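You operate a simulated robot arm through the tools that you are given. There is no shell and no other tool. Be economical: measure what you need, move in short steps, check, and stop when the job is done.

You are at the controls of a simulated two-armed robot. One attempt, no reset.

Task
Scrub the grease off the red starter case with the blue brush and put it on the wire grid.
Fine: scrub in the sink; leave the other cases as they are; end with the pump off, the yellow lever left at BRUSH and the brush back in the black cup; leave the washer open. Set down upright: blue brush.

Only the result counts: the job must be done as asked and must still hold three seconds after the hand-in. Knocking over, shifting, dropping, spilling or breaking anything else fails it.

Robot
Two 6-joint arms with three-finger grippers on one trunk, on a base that drives. Base frame: it is fixed to the floor where the robot stands at the start and does not move with it; the origin is under the middle of the robot, x ahead of it, y to its left, z up. Lengths are in m, angles in rad, forces in N, time in s.
The left shoulder is at the start at [0.021, 0.17, 1.524], the right one opposite. With the tool pointing down near the work surface each hand reaches from about 0.18 to 0.46 m from the robot's upright axis, wherever it stands, measured 20 degrees to its own side. Places, roughly: heater dial [0.3, -0.4, 0.8]; lid prop [0.6, 0.7, 1]; parts washer [0.6, 0.1, 0.5]; pump switch [0.3, -0.3, 0.8]; sink drain lever [0.3, 0.2, 0.7]; sink of the parts washer [0.5, 0.1, 0.7]; wire grid in the parts washer [0.5, 0.5, 0.8]; yellow lever [0.4, -0.3, 1]. Payload 2.2 kg a hand.
Tool frame (each hand has its own): the origin (TCP) lies between the finger pads and is the grasp point; the fingertips stand 0.025 m ahead of it; z points along the fingers, y is the line along which they close. Largest opening 0.104 m; the body of the gripper starts 0.074 m behind the TCP.
Orientation is that of the tool frame in the base frame, as a unit quaternion [w, x, y, z]. With the fingers straight down and closing along the base's y, the tool's x points along the base's -x, its y along +y and its z along -z.

Tools
- The arms move only by the tool apply_moves. It takes "left_targets", "right_targets" or both (then of equal length, played together; a hand with none holds still); each is a list of rows, each a list of 7 numbers: the shift along the base's x, y, z in units of 25 mm (1.0 is 25 mm), then the turn, a rotation vector about the base's x, y, z in units of 8 degrees (1.0 is 8 degrees), then the closure, from 0 (fully open) to 1 (shut). In form: [[dx, dy, dz, wx, wy, wz, fingers], ...]. A call has 1 to 10 rows; each row shifts and turns the commanded pose from where the row before left it. A call with a number of a shift or a turn outside -1 to 1 is refused whole. Each row takes 0.2 s and may step no farther than 0.05 m and 0.15 rad from the row before; otherwise, or with a gripper value out of range, the whole call is refused. Where a pose cannot be reached the arm comes as near as it can. A force on the tool above 90 N (or 10 N above the force at the start of the call, whichever is more), or a blocked arm, ends the call early, and 0.2 s more pass. Each finger halts on what it meets, pressing with about 25 N; the grip force reading is that of the motor and also rises with nothing between the fingers. The clock runs only during rows and for 0.2 s after the last one: add rows that do not move to give the fingers time. The reply holds the time, the measured pose of the TCP, the force on the tool along the base axes, the opening and the grip force, in the units named above and with some noise, with the torque about the TCP (base axes, N m) and any sound that the robot's microphone picked up, and new pictures: "show" is both (left out), scene, wrist or none (wrist: the cameras of the hands that moved).
- Cameras (640 x 400 px; columns grow to the right, rows downward): "scene" is now at [0.155, 0.0177, 1.4102]; the picture's right is [0.22, -0.97, -0.00], its down [-0.72, -0.16, -0.67] and it looks along [0.66, 0.15, -0.74] (base axes); focal length 214 px, centre (320, 200). "left" rides on the left gripper at [0.082, -0.003, -0.104] in its tool frame; the picture's right is [0.04, 1.00, 0.00], its down [-0.75, 0.03, -0.66] and it looks along [-0.66, 0.03, 0.75] (tool axes); focal length 256 px, centre (320, 200). "right" rides on the right gripper at [0.082, 0.003, -0.104] in its tool frame; the picture's right is [-0.04, 1.00, 0.00], its down [-0.75, -0.03, -0.66] and it looks along [-0.66, -0.03, 0.75] (tool axes); focal length 256 px, centre (320, 200). There is no depth. A picture from a camera that has moved, and an enlarged one, comes with that camera's place and axes in the base frame and with its lens. The place of the scene camera against the robot may be out by one fixed shift of up to 0.018 m in any direction.
- raise_lower(by): slides the trunk up (or, below 0, down) by that many m; the arms and the scene camera ride with it, the base frame stays. It gives what a move gives, with no picture.
- roll_base(legs): drives the robot by 1 to 6 legs, each [ahead, left, turn to the left] in m, m and rad, along the robot's own axes; the way and the turn of a leg run together, so that a leg with both is an arc; at most 1.5 m and 3.142 rad a leg. The arms and the cameras ride along, it lands a little off, and it stops where it bumps. It gives what a move gives, and a new picture of the scene camera.
- aim_head(pan, tilt): turns the head with the scene camera to pan (to the left, within 1.047 rad either way) and tilt (down, from -0.506 to 1.204), counted from straight ahead of the robot. It gives what a move gives, and a new picture of the scene camera.
- zoom(camera, box): a new picture of the part [left, top, right, bottom] of that camera's present view, enlarged. The clock stands still meanwhile.
- job_done(): hands the job in; it is judged then, once.

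Go step by step. Nothing tells you exact positions but the pictures and the camera data: compare them with the known pose of the tool, close in by small moves and look again before you grip or let go. The budget is 120 turns and 260 pictures, counting those below and the enlarged ones. Unless the task says otherwise, let go and move clear before handing in, and close with one line.

The tools are called after "Call:" as a command line: name --argument value ..., lists and objects as JSON in quotes. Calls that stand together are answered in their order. apply_moves: Moves the arms, as the interface text tells. Its arguments: {"type":"object","properties":{"left_targets":{"type":"array","items":{"type":"array","items":{"type":"number"}}},"right_targets":{"type":"array","items":{"type":"array","items":{"type":"number"}}},"show":{"type":"string","enum":["both","scene","wrist","none"]}},"required":[]} The other tools are called the same way: raise_lower (by) slides the trunk up or down; roll_base (legs) drives the base; aim_head (pan, tilt) turns the head that bears the scene camera; zoom (camera, box) takes an enlarged picture of a part of a camera's view; job_done () hands the job in.

At the start:

```text
time_s: 0.0
left_tool_pos: [0.5912, 0.1547, 1.1486]
left_orientation: [0.001, 0.0, 1.0, 0.0]
left_wrist_force: [-0.6, 0.4, -0.2]
left_moment: [0.01, 0.0, -0.01]
left_gripper_width: 0.1041
left_gripper_force: 0.2
right_tool_pos: [0.5331, -0.331, 1.1496]
right_orientation: [0.0, 0.002, 1.0, 0.0]
right_wrist_force: [-0.4, -1.4, 0.3]
right_moment: [-0.02, 0.02, 0.0]
right_gripper_width: 0.1041
right_gripper_force: 0.1
trunk travel left (down, up): [-0.716, 0.026]
robot x, y, heading: [0.0007, -0.001, 0.004]
head pan, tilt: [0.225, 0.834]
```

scene: 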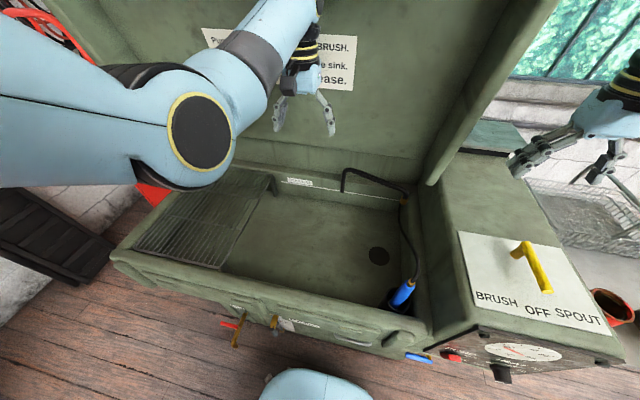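
right: 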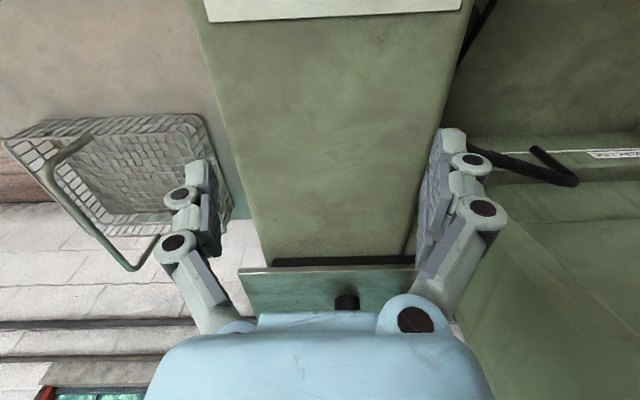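
left: 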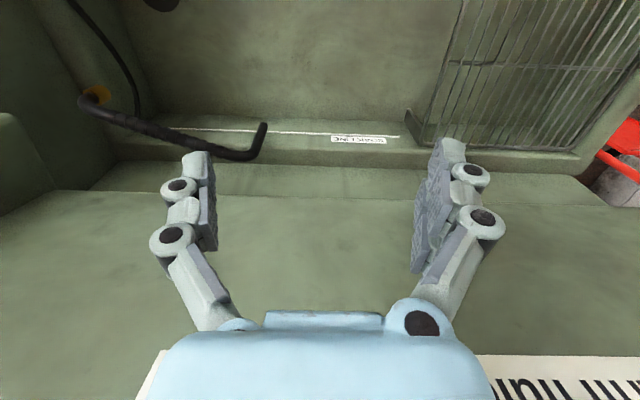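

I see the washer with its lid open, the blue brush in a black cup at the sink's right front, and the yellow lever, but no starter cases yet. I'll read the signs and look around.

Call:
zoom --camera "scene" --box '[200, 20, 360, 120]'

Call:
zoom --camera "scene" --box '[400, 220, 640, 390]'

Call:
aim_head --pan 0.9 --tilt 0.8

Call:
aim_head --pan -0.7 --tilt 0.8

```text
4.00 times, centred on (280, 70) of scene
camera zoom: at [0.155, 0.0177, 1.4102], right [0.22, -0.97, 0.0], down [-0.72, -0.16, -0.67], along [0.66, 0.15, -0.74], focal length 858 px, centre (480, 720)
```

zoom: 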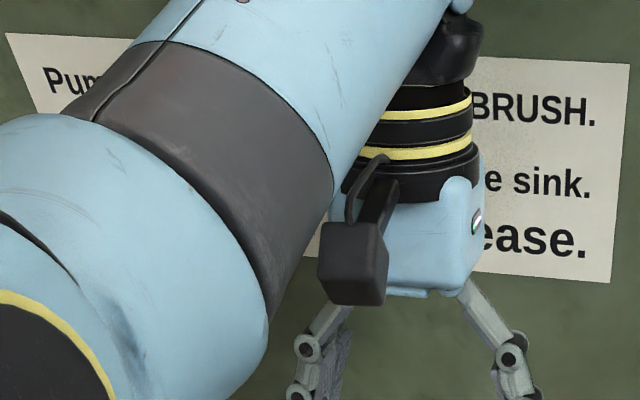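

```text
2.35 times, centred on (520, 305) of scene
camera zoom: at [0.155, 0.0177, 1.4102], right [0.22, -0.97, 0.0], down [-0.72, -0.16, -0.67], along [0.66, 0.15, -0.74], focal length 505 px, centre (-151, -47)
```

zoom: 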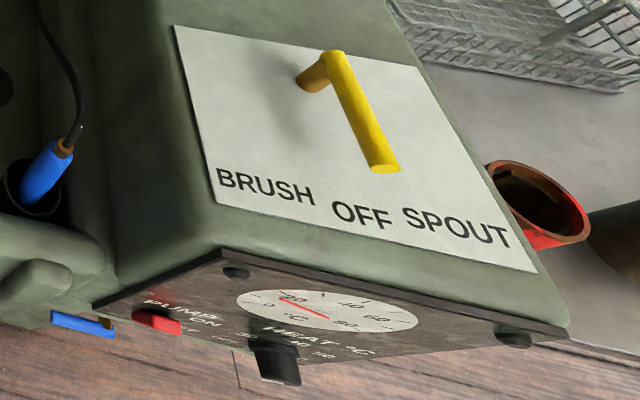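

```text
time_s: 1.1
left_tool_pos: [0.5914, 0.155, 1.1497]
left_orientation: [0.0, 0.0, 1.0, 0.0]
left_wrist_force: [-0.2, -0.2, 0.1]
left_moment: [-0.01, 0.01, -0.01]
left_gripper_width: 0.1039
left_gripper_force: 0.0
right_tool_pos: [0.534, -0.3306, 1.1497]
right_orientation: [0.0, 0.001, 1.0, 0.0]
right_wrist_force: [0.4, -0.3, 0.1]
right_moment: [-0.01, -0.01, -0.03]
right_gripper_width: 0.1039
right_gripper_force: 0.1
trunk travel left (down, up): [-0.716, 0.026]
robot x, y, heading: [-0.0, 0.0022, -0.001]
head pan, tilt: [0.901, 0.799]
camera scene: at [0.1281, 0.0633, 1.4129], right [0.78, -0.62, 0.0], down [-0.45, -0.56, -0.7], along [0.43, 0.55, -0.72], focal length 214 px, centre (320, 200)
```

scene: 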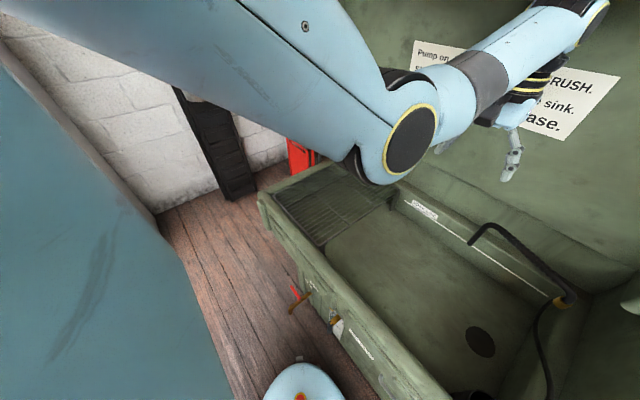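

```text
time_s: 2.7
left_tool_pos: [0.5914, 0.1542, 1.1501]
left_orientation: [0.0, 0.0, 1.0, 0.0]
left_wrist_force: [0.0, 0.1, -0.4]
left_moment: [-0.01, 0.01, 0.01]
left_gripper_width: 0.1041
left_gripper_force: 0.0
right_tool_pos: [0.5352, -0.3305, 1.1503]
right_orientation: [0.0, 0.001, 1.0, 0.001]
right_wrist_force: [-0.6, -0.1, -0.3]
right_moment: [-0.04, 0.01, -0.01]
right_gripper_width: 0.1038
right_gripper_force: 0.1
trunk travel left (down, up): [-0.716, 0.026]
robot x, y, heading: [-0.001, -0.001, -0.002]
head pan, tilt: [-0.7, 0.799]
camera scene: at [0.1397, -0.0518, 1.4129], right [-0.64, -0.77, 0.0], down [-0.55, 0.46, -0.7], along [0.53, -0.45, -0.72], focal length 214 px, centre (320, 200)
```

scene: 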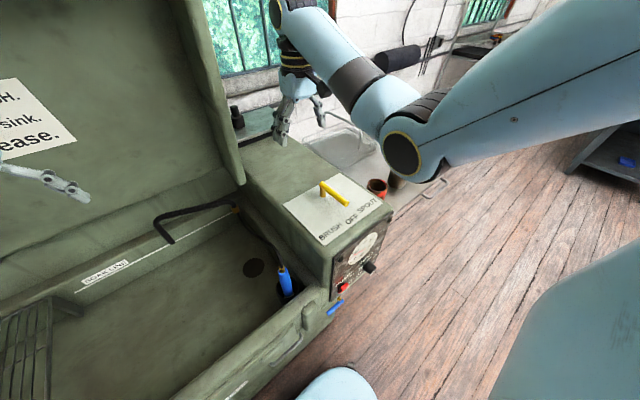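

A red round thing stands right of the cabinet and another red thing beyond the washer on the left. I'll zoom on both.

Call:
zoom --camera "scene" --box '[220, 100, 460, 250]'

Call:
aim_head --pan -0.9 --tilt 0.4

Call:
aim_head --pan 0.9 --tilt 0.4

```text
2.67 times, centred on (340, 175) of scene
camera zoom: at [0.1397, -0.0518, 1.4129], right [-0.64, -0.77, 0.0], down [-0.55, 0.46, -0.7], along [0.53, -0.45, -0.72], focal length 572 px, centre (267, 267)
```

zoom: 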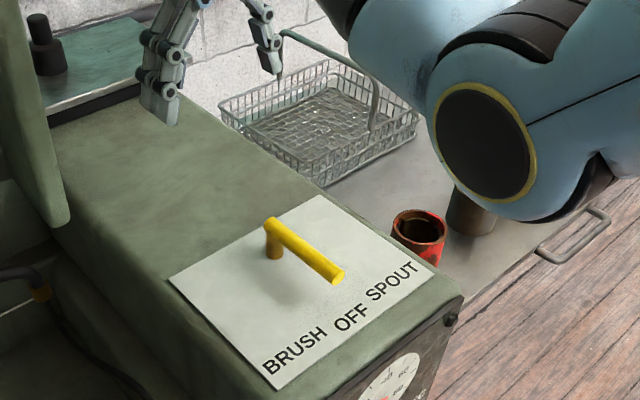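

```text
time_s: 3.6
left_tool_pos: [0.5908, 0.1553, 1.1494]
left_orientation: [0.0, 0.0, 1.0, 0.0]
left_wrist_force: [0.1, 0.7, 0.3]
left_moment: [0.01, -0.01, -0.01]
left_gripper_width: 0.1042
left_gripper_force: 0.1
right_tool_pos: [0.5341, -0.3319, 1.1488]
right_orientation: [-0.001, 0.001, 1.0, -0.001]
right_wrist_force: [-0.3, -0.1, -0.1]
right_moment: [0.01, -0.01, 0.0]
right_gripper_width: 0.104
right_gripper_force: 0.3
trunk travel left (down, up): [-0.716, 0.026]
robot x, y, heading: [-0.0018, -0.0013, -0.001]
head pan, tilt: [-0.901, 0.4]
camera scene: at [0.1356, -0.0725, 1.448], right [-0.78, -0.62, 0.0], down [-0.24, 0.31, -0.92], along [0.57, -0.72, -0.39], focal length 214 px, centre (320, 200)
```

scene: 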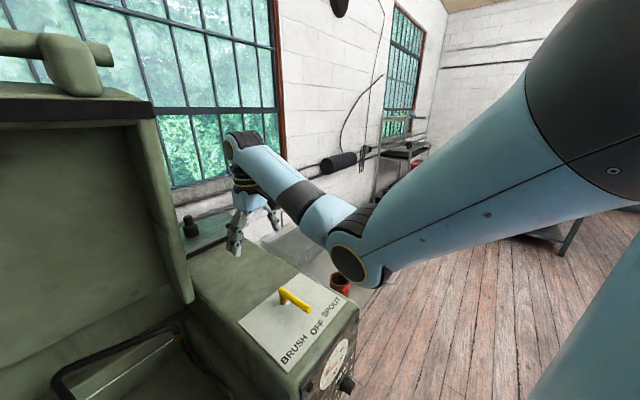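

```text
time_s: 5.4
left_tool_pos: [0.5909, 0.1541, 1.1497]
left_orientation: [0.0, 0.0, 1.0, 0.0]
left_wrist_force: [0.1, 0.4, -0.2]
left_moment: [0.0, 0.0, 0.0]
left_gripper_width: 0.1041
left_gripper_force: 0.1
right_tool_pos: [0.5335, -0.3312, 1.1497]
right_orientation: [0.0, 0.001, 1.0, 0.0]
right_wrist_force: [0.2, -0.2, 0.0]
right_moment: [0.0, 0.01, 0.01]
right_gripper_width: 0.1041
right_gripper_force: 0.1
trunk travel left (down, up): [-0.716, 0.026]
robot x, y, heading: [0.0021, 0.001, 0.002]
head pan, tilt: [0.901, 0.4]
camera scene: at [0.1356, 0.0726, 1.448], right [0.78, -0.62, 0.0], down [-0.24, -0.3, -0.92], along [0.57, 0.72, -0.39], focal length 214 px, centre (320, 200)
```

scene: 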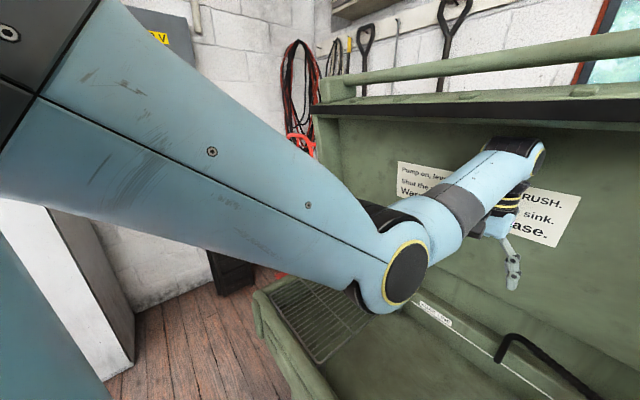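

The red case stands on the side table right of the cabinet with other cases, partly hidden by my right arm. I'll shift both arms to read the sign and see the cases.

Call:
apply_moves --left_targets '[[-0.8, 0.8, 0.3, 0, 0, 0, 0], [-0.8, 0.8, 0.3, 0, 0, 0, 0], [-0.8, 0.8, 0.3, 0, 0, 0, 0], [-0.8, 0.8, 0.3, 0, 0, 0, 0], [-0.8, 0.8, 0.3, 0, 0, 0, 0], [-0.8, 0.8, 0.3, 0, 0, 0, 0], [-0.8, 0.8, 0, 0, 0, 0, 0], [-0.8, 0.8, 0, 0, 0, 0, 0]]' --right_targets '[[-0.8, 0.8, 0.5, 0, 0, 0, 0], [-0.8, 0.8, 0.5, 0, 0, 0, 0], [-0.8, 0.8, 0.5, 0, 0, 0, 0], [-0.8, 0.8, 0.5, 0, 0, 0, 0], [-0.8, 0.8, 0, 0, 0, 0, 0], [-0.8, 0.8, 0, 0, 0, 0, 0], [-0.8, 0.8, 0, 0, 0, 0, 0], [-0.8, 0.8, 0, 0, 0, 0, 0]]' --show "none"

Call:
aim_head --pan -0.9 --tilt 0.6

Call:
aim_head --pan 0.3 --tilt 0.6

```text
time_s: 7.2
left_tool_pos: [0.4804, 0.3182, 1.1252]
left_orientation: [0.002, 0.0, 1.0, -0.001]
left_wrist_force: [0.2, 0.6, 1.2]
left_moment: [-0.02, -0.02, 0.02]
left_gripper_width: 0.1042
left_gripper_force: 0.0
left hand out of reach, approached as far as the arm can: row 3, 4, 5, 6, 7, 8
right_tool_pos: [0.4385, -0.1955, 1.1063]
right_orientation: [0.008, 0.005, 1.0, -0.016]
right_wrist_force: [-0.4, 0.6, -0.9]
right_moment: [0.01, -0.04, -0.01]
right_gripper_width: 0.1039
right_gripper_force: 0.0
right hand out of reach, approached as far as the arm can: row 1, 2, 3, 4, 5, 6, 7
trunk travel left (down, up): [-0.716, 0.026]
robot x, y, heading: [-0.0015, -0.0001, 0.0]
head pan, tilt: [0.901, 0.4]
```

```text
time_s: 9.0
left_tool_pos: [0.4817, 0.3171, 1.1256]
left_orientation: [0.001, 0.0, 1.0, 0.0]
left_wrist_force: [0.3, -0.5, 1.2]
left_moment: [-0.01, -0.05, 0.02]
left_gripper_width: 0.1043
left_gripper_force: 0.0
right_tool_pos: [0.437, -0.1953, 1.1034]
right_orientation: [0.004, 0.005, 1.0, -0.014]
right_wrist_force: [-0.7, 1.0, -0.1]
right_moment: [-0.02, 0.02, 0.03]
right_gripper_width: 0.104
right_gripper_force: 0.0
trunk travel left (down, up): [-0.716, 0.026]
robot x, y, heading: [-0.0001, 0.0017, 0.005]
head pan, tilt: [-0.901, 0.6]
camera scene: at [0.1328, -0.0689, 1.4298], right [-0.78, -0.62, 0.0], down [-0.35, 0.44, -0.83], along [0.51, -0.65, -0.57], focal length 214 px, centre (320, 200)
```

scene: 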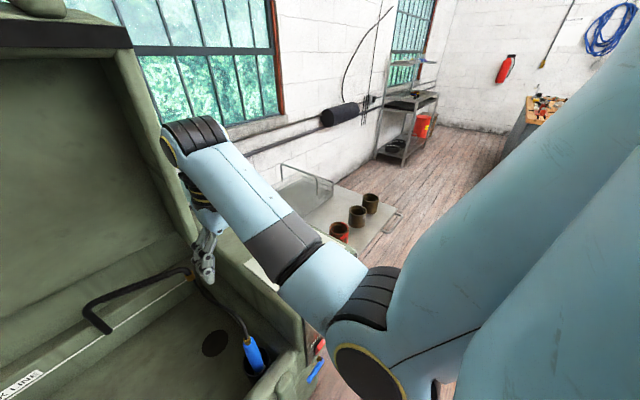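

```text
time_s: 10.4
left_tool_pos: [0.4823, 0.3178, 1.1244]
left_orientation: [0.002, 0.0, 1.0, 0.001]
left_wrist_force: [0.1, 0.2, 0.0]
left_moment: [-0.03, 0.02, -0.02]
left_gripper_width: 0.1038
left_gripper_force: 0.0
right_tool_pos: [0.434, -0.1954, 1.1004]
right_orientation: [0.003, 0.004, 1.0, -0.014]
right_wrist_force: [0.2, 0.3, 0.8]
right_moment: [0.0, -0.03, -0.01]
right_gripper_width: 0.1039
right_gripper_force: 0.0
trunk travel left (down, up): [-0.716, 0.026]
robot x, y, heading: [0.0005, 0.0005, -0.001]
head pan, tilt: [0.3, 0.6]
camera scene: at [0.1623, 0.0264, 1.4298], right [0.29, -0.96, 0.0], down [-0.54, -0.17, -0.82], along [0.79, 0.24, -0.57], focal length 214 px, centre (320, 200)
```

scene: 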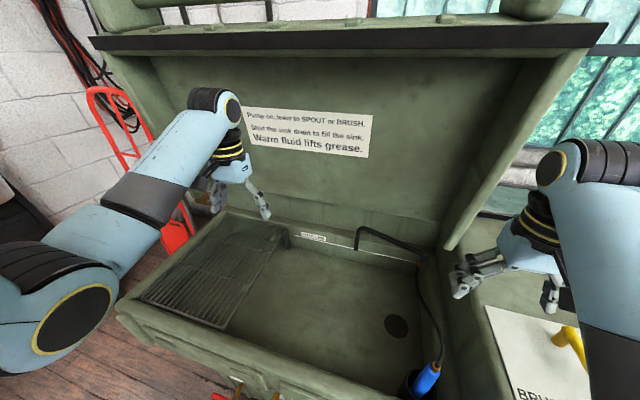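

Call:
zoom --camera "scene" --box '[230, 95, 390, 195]'

Call:
zoom --camera "scene" --box '[100, 200, 340, 400]'

Call:
aim_head --pan 0.25 --tilt 1.15

Call:
aim_head --pan -0.4 --tilt 1.15

```text
4.00 times, centred on (310, 145) of scene
camera zoom: at [0.1623, 0.0264, 1.4298], right [0.29, -0.96, 0.0], down [-0.54, -0.17, -0.82], along [0.79, 0.24, -0.57], focal length 858 px, centre (360, 420)
```

zoom: 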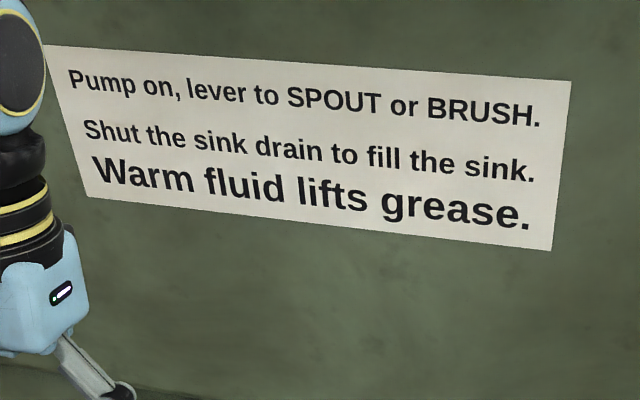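

```text
2.00 times, centred on (220, 300) of scene
camera zoom: at [0.1623, 0.0264, 1.4298], right [0.29, -0.96, 0.0], down [-0.54, -0.17, -0.82], along [0.79, 0.24, -0.57], focal length 429 px, centre (520, 0)
```

zoom: 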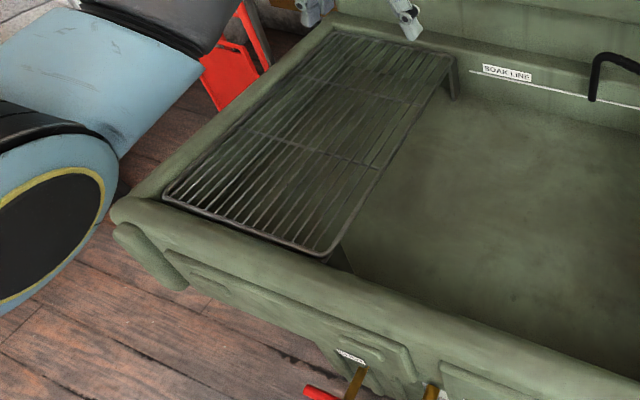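

```text
time_s: 11.4
left_tool_pos: [0.4833, 0.3176, 1.1245]
left_orientation: [0.003, 0.0, 1.0, -0.001]
left_wrist_force: [0.3, -1.0, 1.6]
left_moment: [0.01, -0.01, 0.02]
left_gripper_width: 0.1039
left_gripper_force: 0.0
right_tool_pos: [0.4341, -0.1951, 1.1]
right_orientation: [0.002, 0.003, 1.0, -0.014]
right_wrist_force: [0.6, 0.4, 0.4]
right_moment: [0.02, 0.01, -0.03]
right_gripper_width: 0.1041
right_gripper_force: 0.0
trunk travel left (down, up): [-0.716, 0.026]
robot x, y, heading: [-0.0022, 0.0002, 0.003]
head pan, tilt: [0.25, 1.15]
camera scene: at [0.1356, 0.015, 1.3882], right [0.25, -0.97, 0.0], down [-0.88, -0.23, -0.41], along [0.4, 0.1, -0.91], focal length 214 px, centre (320, 200)
```

scene: 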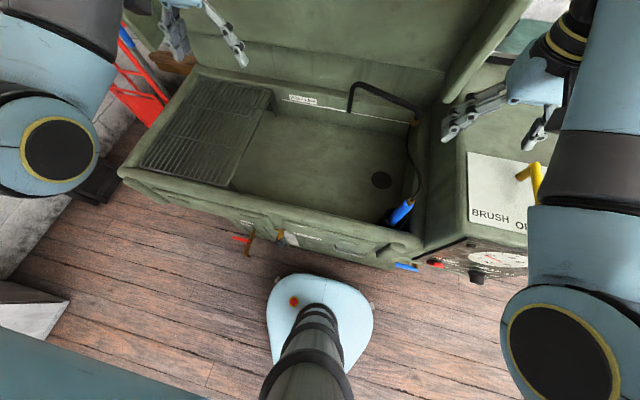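

```text
time_s: 12.4
left_tool_pos: [0.4836, 0.3174, 1.1256]
left_orientation: [0.002, 0.0, 1.0, 0.0]
left_wrist_force: [1.0, 0.2, -0.1]
left_moment: [-0.03, -0.02, 0.02]
left_gripper_width: 0.1039
left_gripper_force: 0.1
right_tool_pos: [0.4336, -0.1937, 1.1003]
right_orientation: [0.001, 0.002, 1.0, -0.014]
right_wrist_force: [-0.2, 0.1, 0.1]
right_moment: [0.03, 0.04, -0.03]
right_gripper_width: 0.104
right_gripper_force: 0.0
trunk travel left (down, up): [-0.716, 0.026]
robot x, y, heading: [0.0006, -0.0001, -0.001]
head pan, tilt: [-0.4, 1.15]
camera scene: at [0.1327, -0.0228, 1.3881], right [-0.39, -0.92, 0.0], down [-0.84, 0.35, -0.41], along [0.38, -0.16, -0.91], focal length 214 px, centre (320, 200)
```

scene: 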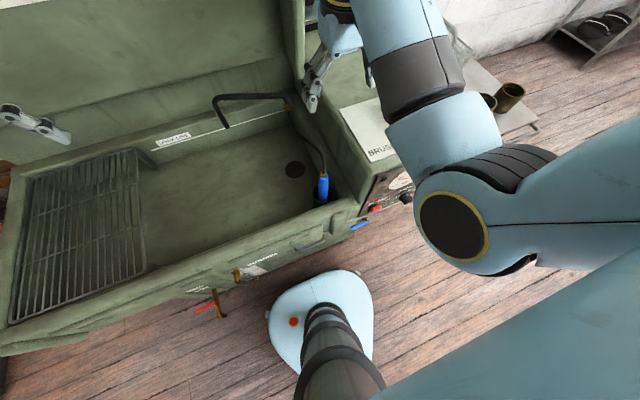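

Sign: "Pump on, lever to SPOUT or BRUSH. Shut the sink drain to fill the sink. Warm fluid lifts grease." Now a closer look at the front controls.

Call:
zoom --camera "scene" --box '[180, 200, 420, 330]'

Call:
zoom --camera "scene" --box '[270, 140, 430, 240]'

Call:
aim_head --pan -0.9 --tilt 0.9

```text
2.67 times, centred on (300, 265) of scene
camera zoom: at [0.1327, -0.0228, 1.3881], right [-0.39, -0.92, 0.0], down [-0.84, 0.35, -0.41], along [0.38, -0.16, -0.91], focal length 572 px, centre (373, 27)
```

zoom: 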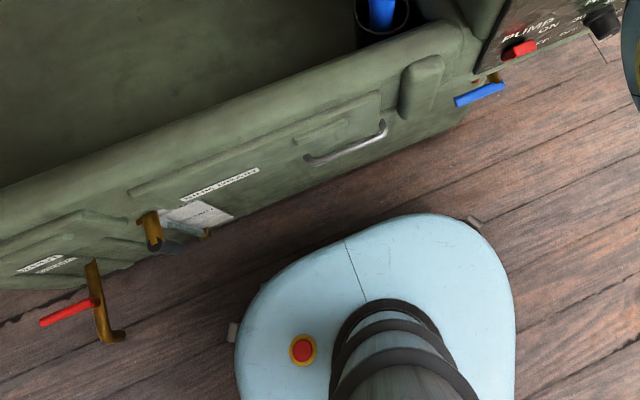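

```text
4.00 times, centred on (350, 190) of scene
camera zoom: at [0.1327, -0.0228, 1.3881], right [-0.39, -0.92, 0.0], down [-0.84, 0.35, -0.41], along [0.38, -0.16, -0.91], focal length 858 px, centre (200, 240)
```

zoom: 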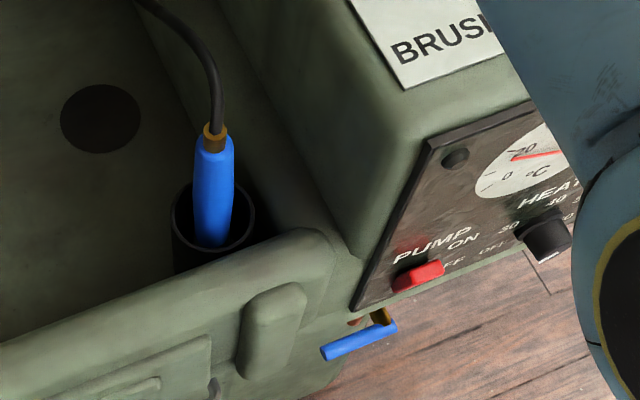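

```text
time_s: 13.3
left_tool_pos: [0.4817, 0.3173, 1.125]
left_orientation: [0.002, 0.0, 1.0, 0.001]
left_wrist_force: [-0.3, -1.0, -0.5]
left_moment: [0.01, -0.02, -0.04]
left_gripper_width: 0.1039
left_gripper_force: 0.0
right_tool_pos: [0.4346, -0.1932, 1.1]
right_orientation: [0.002, 0.004, 1.0, -0.015]
right_wrist_force: [0.0, 0.5, -0.3]
right_moment: [-0.01, -0.01, -0.01]
right_gripper_width: 0.1038
right_gripper_force: 0.1
trunk travel left (down, up): [-0.716, 0.026]
robot x, y, heading: [-0.0008, -0.0009, 0.002]
head pan, tilt: [-0.901, 0.901]
camera scene: at [0.1248, -0.0588, 1.405], right [-0.78, -0.62, 0.0], down [-0.49, 0.61, -0.62], along [0.39, -0.49, -0.78], focal length 214 px, centre (320, 200)
```

scene: 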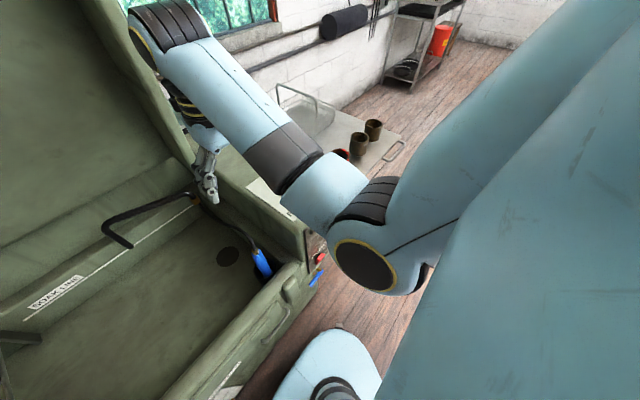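

Lever is at OFF; brush sits in its cup; pump is OFF by the look of it. I'll look from the right wrist camera, which I trust for positions.

Call:
apply_moves --right_targets '[[0, 0, 0, 0, 0, 0, 0]]' --show "wrist"

Call:
aim_head --pan -0.5 --tilt 0.9

```text
time_s: 13.7
left_tool_pos: [0.4823, 0.3163, 1.1239]
left_orientation: [0.002, 0.0, 1.0, -0.001]
left_wrist_force: [0.2, 0.1, 0.4]
left_moment: [0.0, -0.01, -0.01]
left_gripper_width: 0.1039
left_gripper_force: 0.0
right_tool_pos: [0.4337, -0.1948, 1.1003]
right_orientation: [0.002, 0.004, 1.0, -0.015]
right_wrist_force: [-0.2, -1.2, -0.2]
right_moment: [-0.03, 0.06, -0.03]
right_gripper_width: 0.1038
right_gripper_force: 0.0
trunk travel left (down, up): [-0.716, 0.026]
robot x, y, heading: [0.0032, 0.0051, -0.003]
head pan, tilt: [-0.901, 0.901]
camera right: at [0.3519, -0.1868, 1.2033], right [0.05, 1.0, -0.03], down [0.75, -0.02, 0.66], along [0.66, -0.05, -0.75], focal length 256 px, centre (320, 200)
```

right: 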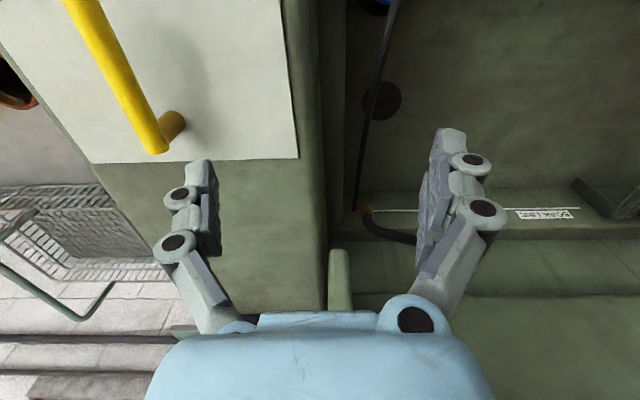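

```text
time_s: 14.6
left_tool_pos: [0.483, 0.318, 1.1247]
left_orientation: [0.001, 0.0, 1.0, 0.0]
left_wrist_force: [-0.4, 0.1, 0.2]
left_moment: [-0.01, 0.0, -0.02]
left_gripper_width: 0.1041
left_gripper_force: 0.1
right_tool_pos: [0.4339, -0.1941, 1.1]
right_orientation: [0.001, 0.004, 1.0, -0.014]
right_wrist_force: [-0.1, 0.8, 0.1]
right_moment: [-0.03, -0.05, 0.01]
right_gripper_width: 0.1039
right_gripper_force: 0.0
trunk travel left (down, up): [-0.716, 0.026]
robot x, y, heading: [-0.0003, -0.0015, -0.0]
head pan, tilt: [-0.499, 0.901]
camera scene: at [0.144, -0.0359, 1.405], right [-0.48, -0.88, 0.0], down [-0.69, 0.38, -0.62], along [0.54, -0.3, -0.78], focal length 214 px, centre (320, 200)
```

scene: 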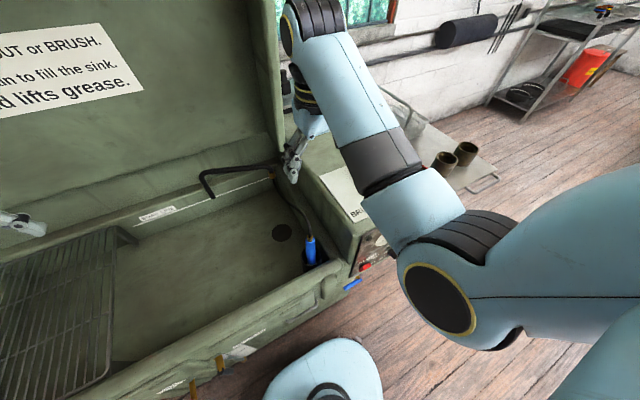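

The lever pivot is near (0.44,-0.32), pointing towards me at OFF. I'll move the right hand over the cabinet for a second view to triangulate.

Call:
apply_moves --right_targets '[[-1, -1, 0.4, 0, 0, 0, 0.5], [-1, -1, 0.4, 0, 0, 0, 1], [-1, -1, 0.4, 0, 0, 0, 1], [-0.6, -1, 0, 0, 0, 0, 1], [0, -1, 0, 0, 0, 0, 1]]' --show "wrist"

```text
time_s: 15.8
left_tool_pos: [0.4825, 0.3167, 1.1239]
left_orientation: [0.002, -0.001, 1.0, 0.0]
left_wrist_force: [0.6, -0.1, -0.2]
left_moment: [0.02, -0.01, -0.02]
left_gripper_width: 0.1041
left_gripper_force: 0.0
right_tool_pos: [0.3531, -0.3009, 1.0786]
right_orientation: [0.0, 0.0, 1.0, 0.001]
right_wrist_force: [0.1, 0.4, 0.6]
right_moment: [0.02, 0.0, 0.0]
right_gripper_width: 0.0
right_gripper_force: 25.2
right hand out of reach, approached as far as the arm can: row 1, 2, 3
trunk travel left (down, up): [-0.716, 0.026]
robot x, y, heading: [0.0006, -0.0002, -0.0]
head pan, tilt: [-0.499, 0.901]
camera right: at [0.272, -0.2967, 1.1822], right [0.04, 1.0, 0.0], down [0.75, -0.03, 0.66], along [0.66, -0.03, -0.75], focal length 256 px, centre (320, 200)
```

right: 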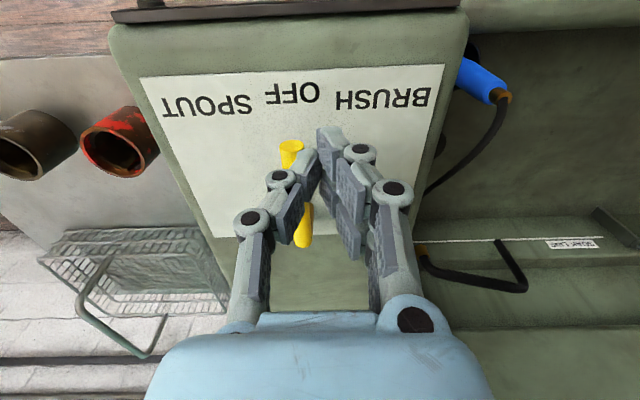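

The lever lies along x from about (0.436,-0.318) to (0.358,-0.32) at z≈1.03. I'll go to its right side at height, then lower and check.

Call:
apply_moves --right_targets '[[0, -0.8, 0.4, 0, 0, 0, 1], [0, -1, 0.2, 0, 0, 0, 1], [0.2, -0.9, 0, 0, 0, 0, 1], [0.5, 0, 0, 0, 0, 0, 1], [0, 0, 0, 0, 0, 0, 1]]' --show "wrist"

```text
time_s: 17.0
left_tool_pos: [0.4825, 0.317, 1.1246]
left_orientation: [0.001, 0.0, 1.0, 0.001]
left_wrist_force: [0.7, -0.2, -0.4]
left_moment: [0.01, -0.04, -0.01]
left_gripper_width: 0.1038
left_gripper_force: 0.1
right_tool_pos: [0.3703, -0.3674, 1.095]
right_orientation: [0.0, 0.0, 1.0, 0.001]
right_wrist_force: [0.4, 0.1, 0.2]
right_moment: [-0.05, 0.01, -0.02]
right_gripper_width: 0.0
right_gripper_force: 24.6
trunk travel left (down, up): [-0.716, 0.026]
robot x, y, heading: [-0.0012, 0.0024, -0.005]
head pan, tilt: [-0.499, 0.901]
camera right: at [0.2882, -0.3633, 1.1973], right [0.04, 1.0, 0.0], down [0.75, -0.03, 0.66], along [0.66, -0.03, -0.75], focal length 256 px, centre (320, 200)
```

right: 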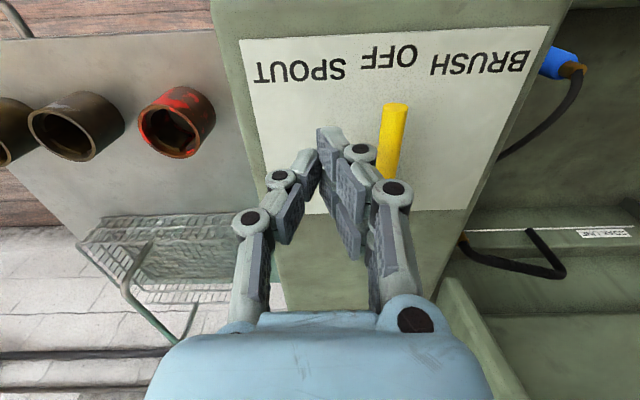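

The tip is at (0.352,-0.319,1.04). Lower beside it and sweep towards BRUSH.

Call:
apply_moves --right_targets '[[0, 0, -0.8, 0, 0, 0, 1], [0, 0, -0.8, 0, 0, 0, 1], [0, 0, -0.7, 0, 0, 0, 1], [0, 0.8, 0, 0, 0, 0, 1], [0, 0.7, 0, 0, 0, 0, 1], [0, 0.7, 0, 0, 0, 0, 1], [0, 0.6, 0, 0, 0, 0, 1], [0, 0.5, 0, 0, 0, 0, 1]]' --show "wrist"

```text
time_s: 18.8
left_tool_pos: [0.4813, 0.3074, 1.1276]
left_orientation: [0.002, 0.003, 1.0, 0.002]
left_wrist_force: [0.1, -0.1, -1.2]
left_moment: [0.0, -0.01, 0.03]
left_gripper_width: 0.104
left_gripper_force: 0.0
right_tool_pos: [0.3667, -0.2969, 1.0331]
right_orientation: [-0.001, 0.004, 1.0, -0.005]
right_wrist_force: [-18.3, -58.2, 8.8]
right_moment: [0.45, -0.19, -0.63]
right_gripper_width: 0.0
right_gripper_force: 24.5
trunk travel left (down, up): [-0.716, 0.026]
robot x, y, heading: [-0.0007, -0.0008, -0.004]
head pan, tilt: [-0.499, 0.901]
camera right: at [0.2863, -0.2916, 1.1376], right [0.05, 1.0, -0.01], down [0.76, -0.03, 0.66], along [0.65, -0.04, -0.76], focal length 256 px, centre (320, 200)
```

right: 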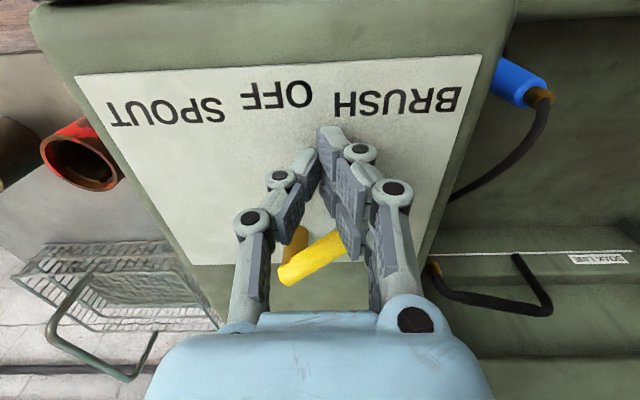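

The push met a firm stop (58 N), likely BRUSH. Back off, rise and check.

Call:
apply_moves --right_targets '[[0, -0.6, 0, 0, 0, 0, 1], [-0.3, -0.8, 0, 0, 0, 0, 1], [0, 0, 0.8, 0, 0, 0, 1], [0, 0, 0.8, 0, 0, 0, 1], [0, -0.8, 0.8, 0, 0, 0, 1], [0, -0.8, 0, 0, 0, 0, 1]]' --show "wrist"

Call:
zoom --camera "right" --box '[60, 40, 300, 190]'

```text
time_s: 20.2
left_tool_pos: [0.4817, 0.3169, 1.1246]
left_orientation: [0.002, 0.0, 1.0, -0.001]
left_wrist_force: [0.3, 0.3, -0.7]
left_moment: [0.01, 0.01, -0.01]
left_gripper_width: 0.104
left_gripper_force: 0.0
right_tool_pos: [0.365, -0.3585, 1.0954]
right_orientation: [0.0, 0.0, 1.0, 0.001]
right_wrist_force: [0.3, 0.5, -0.5]
right_moment: [-0.02, 0.02, 0.01]
right_gripper_width: 0.0001
right_gripper_force: 24.9
trunk travel left (down, up): [-0.716, 0.026]
robot x, y, heading: [-0.002, -0.0016, 0.001]
head pan, tilt: [-0.499, 0.901]
camera right: at [0.2818, -0.3547, 1.1986], right [0.04, 1.0, 0.0], down [0.75, -0.03, 0.66], along [0.66, -0.03, -0.75], focal length 256 px, centre (320, 200)
```

right: 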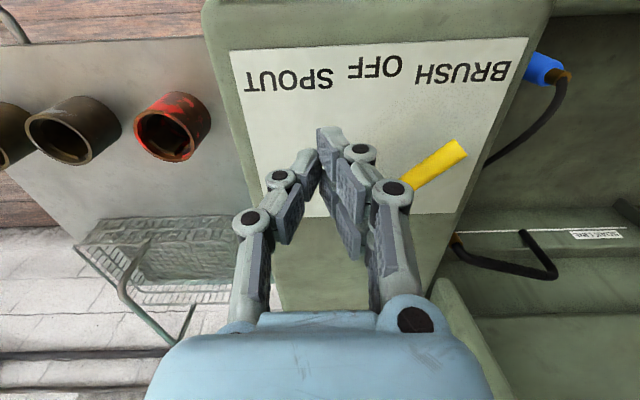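

```text
2.67 times, centred on (180, 115) of right
camera zoom: at [0.2818, -0.3547, 1.1986], right [0.04, 1.0, 0.0], down [0.75, -0.03, 0.66], along [0.66, -0.03, -0.75], focal length 683 px, centre (693, 427)
```

zoom: 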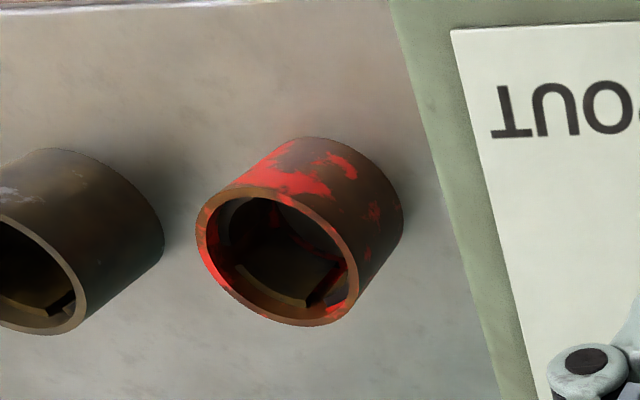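

Lever now points to BRUSH, and the red case is a tube roughly 75 mm across on the side table. I'll back off to view the pump switch and the table squarely.

Call:
roll_base --legs '[[-0.35, 0, 0], [0, -0.4, 0]]'

Call:
raise_lower --by -0.35

Call:
aim_head --pan 0.0 --tilt 0.45

```text
time_s: 24.6
left_tool_pos: [0.131, -0.095, 1.1254]
left_orientation: [0.001, 0.003, 1.0, 0.0]
left_wrist_force: [-0.1, 0.0, 0.1]
left_moment: [0.07, 0.04, 0.01]
left_gripper_width: 0.1041
left_gripper_force: 0.1
right_tool_pos: [0.0096, -0.7702, 1.0949]
right_orientation: [-0.001, 0.002, 1.0, 0.001]
right_wrist_force: [-0.8, -0.7, 0.6]
right_moment: [-0.01, 0.01, -0.01]
right_gripper_width: 0.0
right_gripper_force: 24.5
trunk travel left (down, up): [-0.716, 0.026]
robot x, y, heading: [-0.3536, -0.409, -0.001]
head pan, tilt: [-0.499, 0.901]
camera scene: at [-0.2089, -0.447, 1.405], right [-0.48, -0.88, 0.0], down [-0.69, 0.38, -0.62], along [0.54, -0.3, -0.78], focal length 214 px, centre (320, 200)
```

scene: 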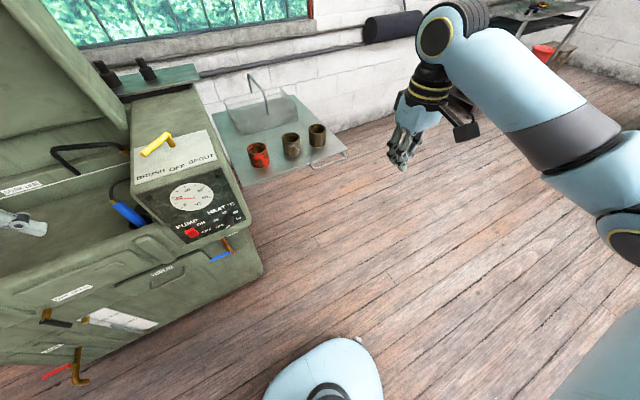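

```text
time_s: 28.0
left_tool_pos: [0.1223, -0.0955, 0.7462]
left_orientation: [-0.026, 0.002, 1.0, -0.001]
left_wrist_force: [-0.4, 1.0, 0.5]
left_moment: [0.02, 0.01, 0.01]
left_gripper_width: 0.1039
left_gripper_force: 0.0
right_tool_pos: [0.009, -0.7698, 0.7448]
right_orientation: [0.0, 0.002, 1.0, -0.001]
right_wrist_force: [0.0, 0.5, 0.0]
right_moment: [0.0, 0.01, 0.03]
right_gripper_width: 0.0
right_gripper_force: 25.0
trunk travel left (down, up): [-0.366, 0.376]
robot x, y, heading: [-0.3505, -0.4123, 0.002]
head pan, tilt: [-0.499, 0.901]
```

```text
time_s: 29.0
left_tool_pos: [0.1218, -0.094, 0.7466]
left_orientation: [-0.025, 0.003, 1.0, -0.001]
left_wrist_force: [-0.8, -0.3, 1.0]
left_moment: [0.0, 0.01, 0.0]
left_gripper_width: 0.104
left_gripper_force: 0.0
right_tool_pos: [0.0092, -0.7696, 0.7444]
right_orientation: [0.001, 0.003, 1.0, 0.0]
right_wrist_force: [0.2, 0.5, -0.1]
right_moment: [0.03, -0.01, 0.03]
right_gripper_width: 0.0
right_gripper_force: 25.4
trunk travel left (down, up): [-0.366, 0.376]
robot x, y, heading: [-0.3562, -0.4067, -0.006]
head pan, tilt: [0.0, 0.45]
camera scene: at [-0.1772, -0.4107, 1.0886], right [0.0, -1.0, 0.0], down [-0.44, 0.0, -0.9], along [0.9, 0.0, -0.44], focal length 214 px, centre (320, 200)
```

scene: 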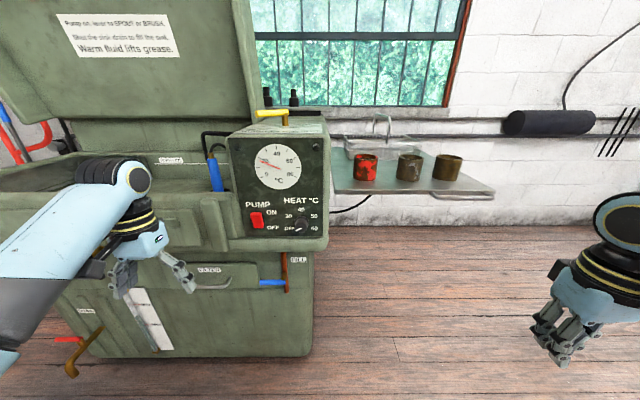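

Great view of the panel. Zooming in on it, the sink levers and the cases.

Call:
zoom --camera "scene" --box '[220, 110, 340, 250]'

Call:
zoom --camera "scene" --box '[320, 110, 500, 220]'

Call:
zoom --camera "scene" --box '[40, 230, 320, 390]'

```text
2.86 times, centred on (280, 180) of scene
camera zoom: at [-0.1772, -0.4107, 1.0886], right [0.0, -1.0, 0.0], down [-0.44, 0.0, -0.9], along [0.9, 0.0, -0.44], focal length 613 px, centre (434, 257)
```

zoom: 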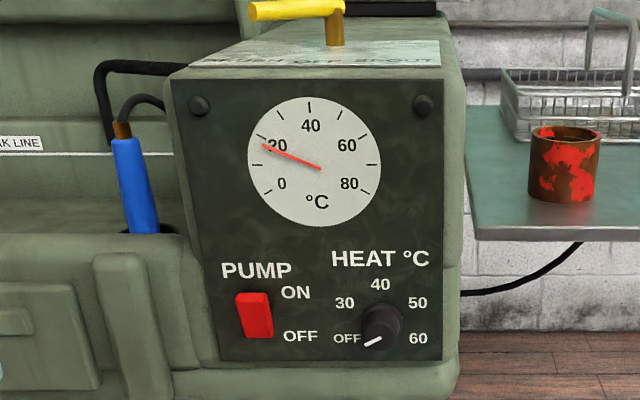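

```text
3.56 times, centred on (410, 165) of scene
camera zoom: at [-0.1772, -0.4107, 1.0886], right [0.0, -1.0, 0.0], down [-0.44, 0.0, -0.9], along [0.9, 0.0, -0.44], focal length 763 px, centre (0, 324)
```

zoom: 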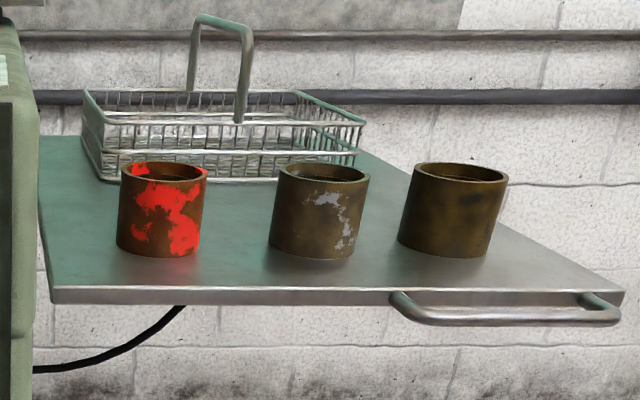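

```text
2.29 times, centred on (180, 310) of scene
camera zoom: at [-0.1772, -0.4107, 1.0886], right [0.0, -1.0, 0.0], down [-0.44, 0.0, -0.9], along [0.9, 0.0, -0.44], focal length 490 px, centre (640, -51)
```

zoom: 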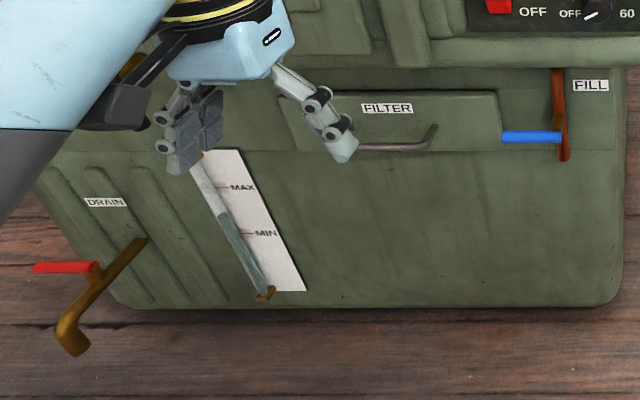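

Controls are clear: rocker at OFF (upper half = ON), heater OFF at about 20 °C, and cases about 70 mm wide and 60 mm tall with red at roughly (0.41,-0.54), rim z≈0.93. I'll raise the trunk and bring the left hand to a convenient pose, then drive up to the table.

Call:
raise_lower --by 0.35

Call:
apply_moves --left_targets '[[-0.6, -0.92, 0, 0, 0, 0, 0], [-0.6, -0.92, 0, 0, 0, 0, 0], [-0.6, -0.92, 0, 0, 0, 0, 0], [-0.6, -0.92, 0, 0, 0, 0, 0], [-0.6, -0.92, 0, 0, 0, 0, 0], [-0.6, -0.92, 0, 0, 0, 0, 0], [-0.5, -0.92, 0, 0, 0, 0, 0], [-0.5, -0.92, 0, 0, 0, 0, 0]]' --show "wrist"

```text
time_s: 32.4
left_tool_pos: [0.1223, -0.0946, 1.0969]
left_orientation: [-0.025, 0.003, 1.0, 0.0]
left_wrist_force: [0.2, -0.1, -0.1]
left_moment: [-0.01, -0.03, 0.02]
left_gripper_width: 0.1041
left_gripper_force: 0.1
right_tool_pos: [0.0094, -0.7695, 1.0954]
right_orientation: [0.0, 0.002, 1.0, 0.0]
right_wrist_force: [0.1, 0.6, 0.6]
right_moment: [-0.01, 0.01, -0.02]
right_gripper_width: 0.0
right_gripper_force: 25.1
trunk travel left (down, up): [-0.716, 0.026]
robot x, y, heading: [-0.3545, -0.4104, -0.004]
head pan, tilt: [0.0, 0.45]
```

```text
time_s: 34.2
left_tool_pos: [0.0272, -0.1785, 1.0722]
left_orientation: [-0.016, -0.009, 0.995, 0.098]
left_wrist_force: [0.0, 0.3, 0.2]
left_moment: [-0.03, 0.01, 0.02]
left_gripper_width: 0.1041
left_gripper_force: 0.0
left hand out of reach, approached as far as the arm can: row 2, 3, 4
right_tool_pos: [0.008, -0.7703, 1.0961]
right_orientation: [0.0, 0.002, 1.0, 0.001]
right_wrist_force: [0.0, -0.4, -0.4]
right_moment: [0.04, -0.01, 0.02]
right_gripper_width: 0.0
right_gripper_force: 25.3
trunk travel left (down, up): [-0.716, 0.026]
robot x, y, heading: [-0.3517, -0.4089, 0.001]
head pan, tilt: [0.0, 0.45]
stopped in row 8 (left hand): the arm was blocked; the commanded pose is now the measured one
camera left: at [-0.0517, -0.2038, 1.1758], right [-0.05, 0.98, 0.19], down [0.78, -0.08, 0.63], along [0.63, 0.18, -0.76], focal length 256 px, centre (320, 200)
```

left: 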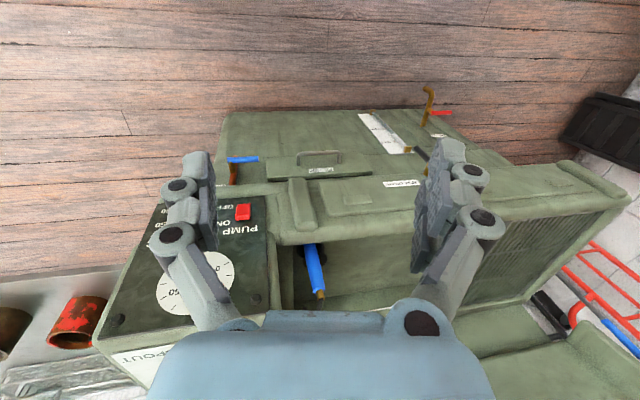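

The arm got cramped high up; I'll lower the hand a bit, straighten it and retry the sideways move.

Call:
apply_moves --left_targets '[[0, 0, -0.8, -0.7, 0, 0, 0], [0, 0, -0.8, -0.7, -0.1, 0, 0], [0, 0, -0.8, 0, -0.1, 0, 0], [-0.3, -0.6, -0.6, 0, 0, 0, 0], [-0.3, -0.6, 0, 0, 0, 0, 0], [0, 0, 0, 0, 0, 0, 0]]' --show "none"

```text
time_s: 35.6
left_tool_pos: [0.0115, -0.2062, 0.9965]
left_orientation: [-0.004, -0.008, 1.0, -0.003]
left_wrist_force: [-0.4, 0.4, 0.5]
left_moment: [-0.02, 0.0, -0.03]
left_gripper_width: 0.1041
left_gripper_force: 0.0
right_tool_pos: [0.0092, -0.7696, 1.0956]
right_orientation: [0.0, 0.003, 1.0, 0.0]
right_wrist_force: [0.4, -0.6, 0.1]
right_moment: [0.03, -0.02, 0.01]
right_gripper_width: 0.0
right_gripper_force: 24.6
trunk travel left (down, up): [-0.716, 0.026]
robot x, y, heading: [-0.3529, -0.4105, -0.009]
head pan, tilt: [0.0, 0.45]
```

Left hand is at z≈1.0. Drive right then ahead so that it ends just short of the red case.

Call:
roll_base --legs '[[0, -0.332, 0], [0.32, 0, 0]]'

Call:
apply_moves --left_targets '[[0, 0, 0, 0, 0, 0, 0]]' --show "wrist"

```text
time_s: 39.5
left_tool_pos: [0.3317, -0.5461, 0.9966]
left_orientation: [-0.003, -0.001, 1.0, -0.001]
left_wrist_force: [0.6, 0.6, -0.6]
left_moment: [0.01, 0.03, 0.02]
left_gripper_width: 0.1043
left_gripper_force: 0.0
right_tool_pos: [0.3227, -1.1075, 1.0938]
right_orientation: [0.0, 0.008, 1.0, 0.001]
right_wrist_force: [-0.5, -0.5, 0.0]
right_moment: [0.01, 0.02, 0.02]
right_gripper_width: 0.0
right_gripper_force: 25.1
trunk travel left (down, up): [-0.716, 0.026]
robot x, y, heading: [-0.0362, -0.7408, -0.016]
head pan, tilt: [0.0, 0.45]
camera scene: at [0.135, -0.746, 1.4433], right [-0.01, -1.0, 0.0], down [-0.44, 0.01, -0.9], along [0.9, -0.01, -0.44], focal length 214 px, centre (320, 200)
```

scene: 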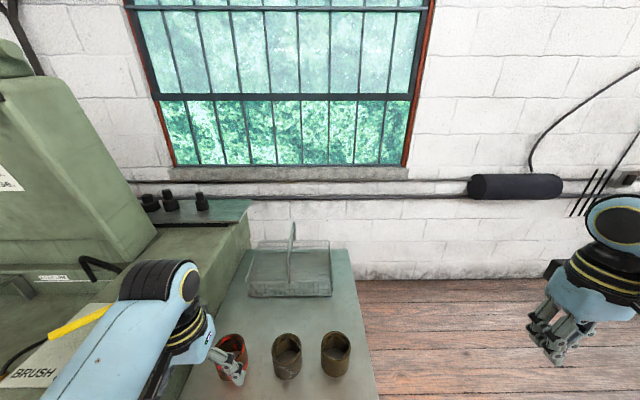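

```text
time_s: 39.9
left_tool_pos: [0.3306, -0.5454, 0.9965]
left_orientation: [-0.003, -0.002, 1.0, -0.001]
left_wrist_force: [-0.2, -0.5, 0.6]
left_moment: [0.0, -0.02, -0.02]
left_gripper_width: 0.1039
left_gripper_force: 0.1
right_tool_pos: [0.323, -1.1069, 1.0956]
right_orientation: [0.0, 0.008, 1.0, 0.0]
right_wrist_force: [0.0, -0.8, 0.0]
right_moment: [-0.01, -0.01, 0.01]
right_gripper_width: 0.0
right_gripper_force: 24.7
trunk travel left (down, up): [-0.716, 0.026]
robot x, y, heading: [-0.0326, -0.7453, -0.012]
head pan, tilt: [0.0, 0.45]
camera left: at [0.25, -0.5489, 1.1014], right [-0.04, 1.0, 0.0], down [0.76, 0.03, 0.65], along [0.65, 0.03, -0.76], focal length 256 px, centre (320, 200)
```

left: 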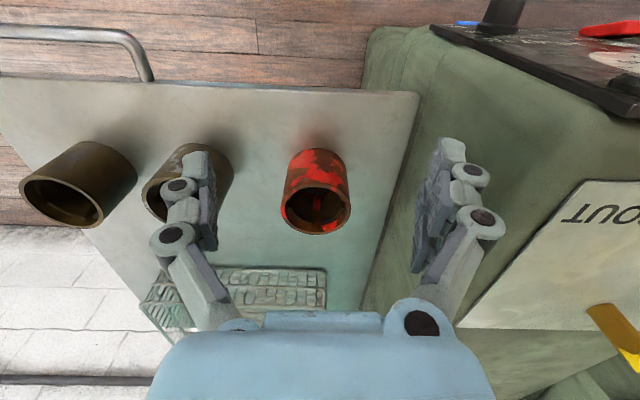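

The red case sits at about (0.413,-0.544), rim z≈0.924, lined up with the fingers. Move forward over it and check.

Call:
apply_moves --left_targets '[[0.8, 0, 0, 0, 0, 0, 0.05], [0.8, 0, 0, 0, 0, 0, 0.05], [0.8, 0, 0, 0, 0, 0, 0.05], [0.9, 0.05, 0, 0, 0, 0, 0.05], [0, 0, 0, 0, 0, 0, 0.05]]' --show "both"

```text
time_s: 41.1
left_tool_pos: [0.4137, -0.5436, 0.9943]
left_orientation: [-0.004, -0.002, 1.0, -0.002]
left_wrist_force: [-0.1, 0.1, -0.3]
left_moment: [-0.03, -0.01, 0.02]
left_gripper_width: 0.0988
left_gripper_force: 0.1
right_tool_pos: [0.3217, -1.1072, 1.0949]
right_orientation: [0.0, 0.008, 1.0, 0.0]
right_wrist_force: [-0.1, 0.1, 1.0]
right_moment: [0.0, -0.03, -0.01]
right_gripper_width: 0.0001
right_gripper_force: 24.7
trunk travel left (down, up): [-0.716, 0.026]
robot x, y, heading: [-0.0354, -0.7441, -0.014]
head pan, tilt: [0.0, 0.45]
camera scene: at [0.1336, -0.746, 1.4435], right [-0.01, -1.0, 0.0], down [-0.43, 0.01, -0.9], along [0.9, -0.01, -0.43], focal length 214 px, centre (320, 200)
camera left: at [0.3333, -0.5476, 1.0994], right [-0.04, 1.0, 0.0], down [0.76, 0.03, 0.65], along [0.65, 0.03, -0.76], focal length 256 px, centre (320, 200)
```

scene: 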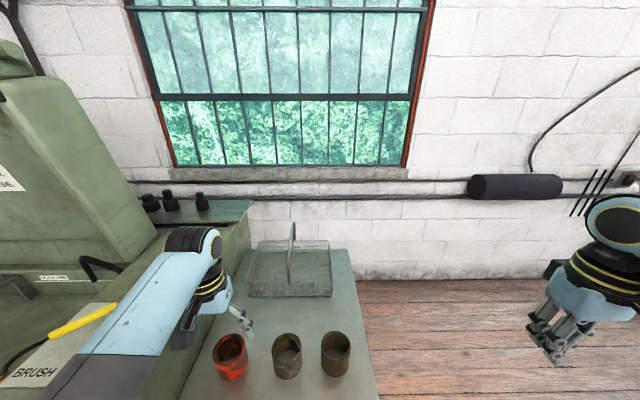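
left: 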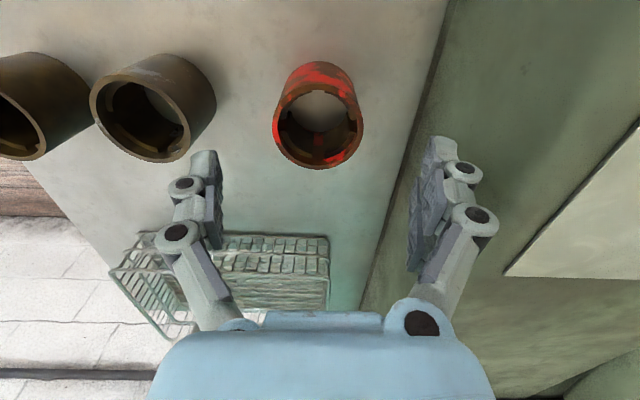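

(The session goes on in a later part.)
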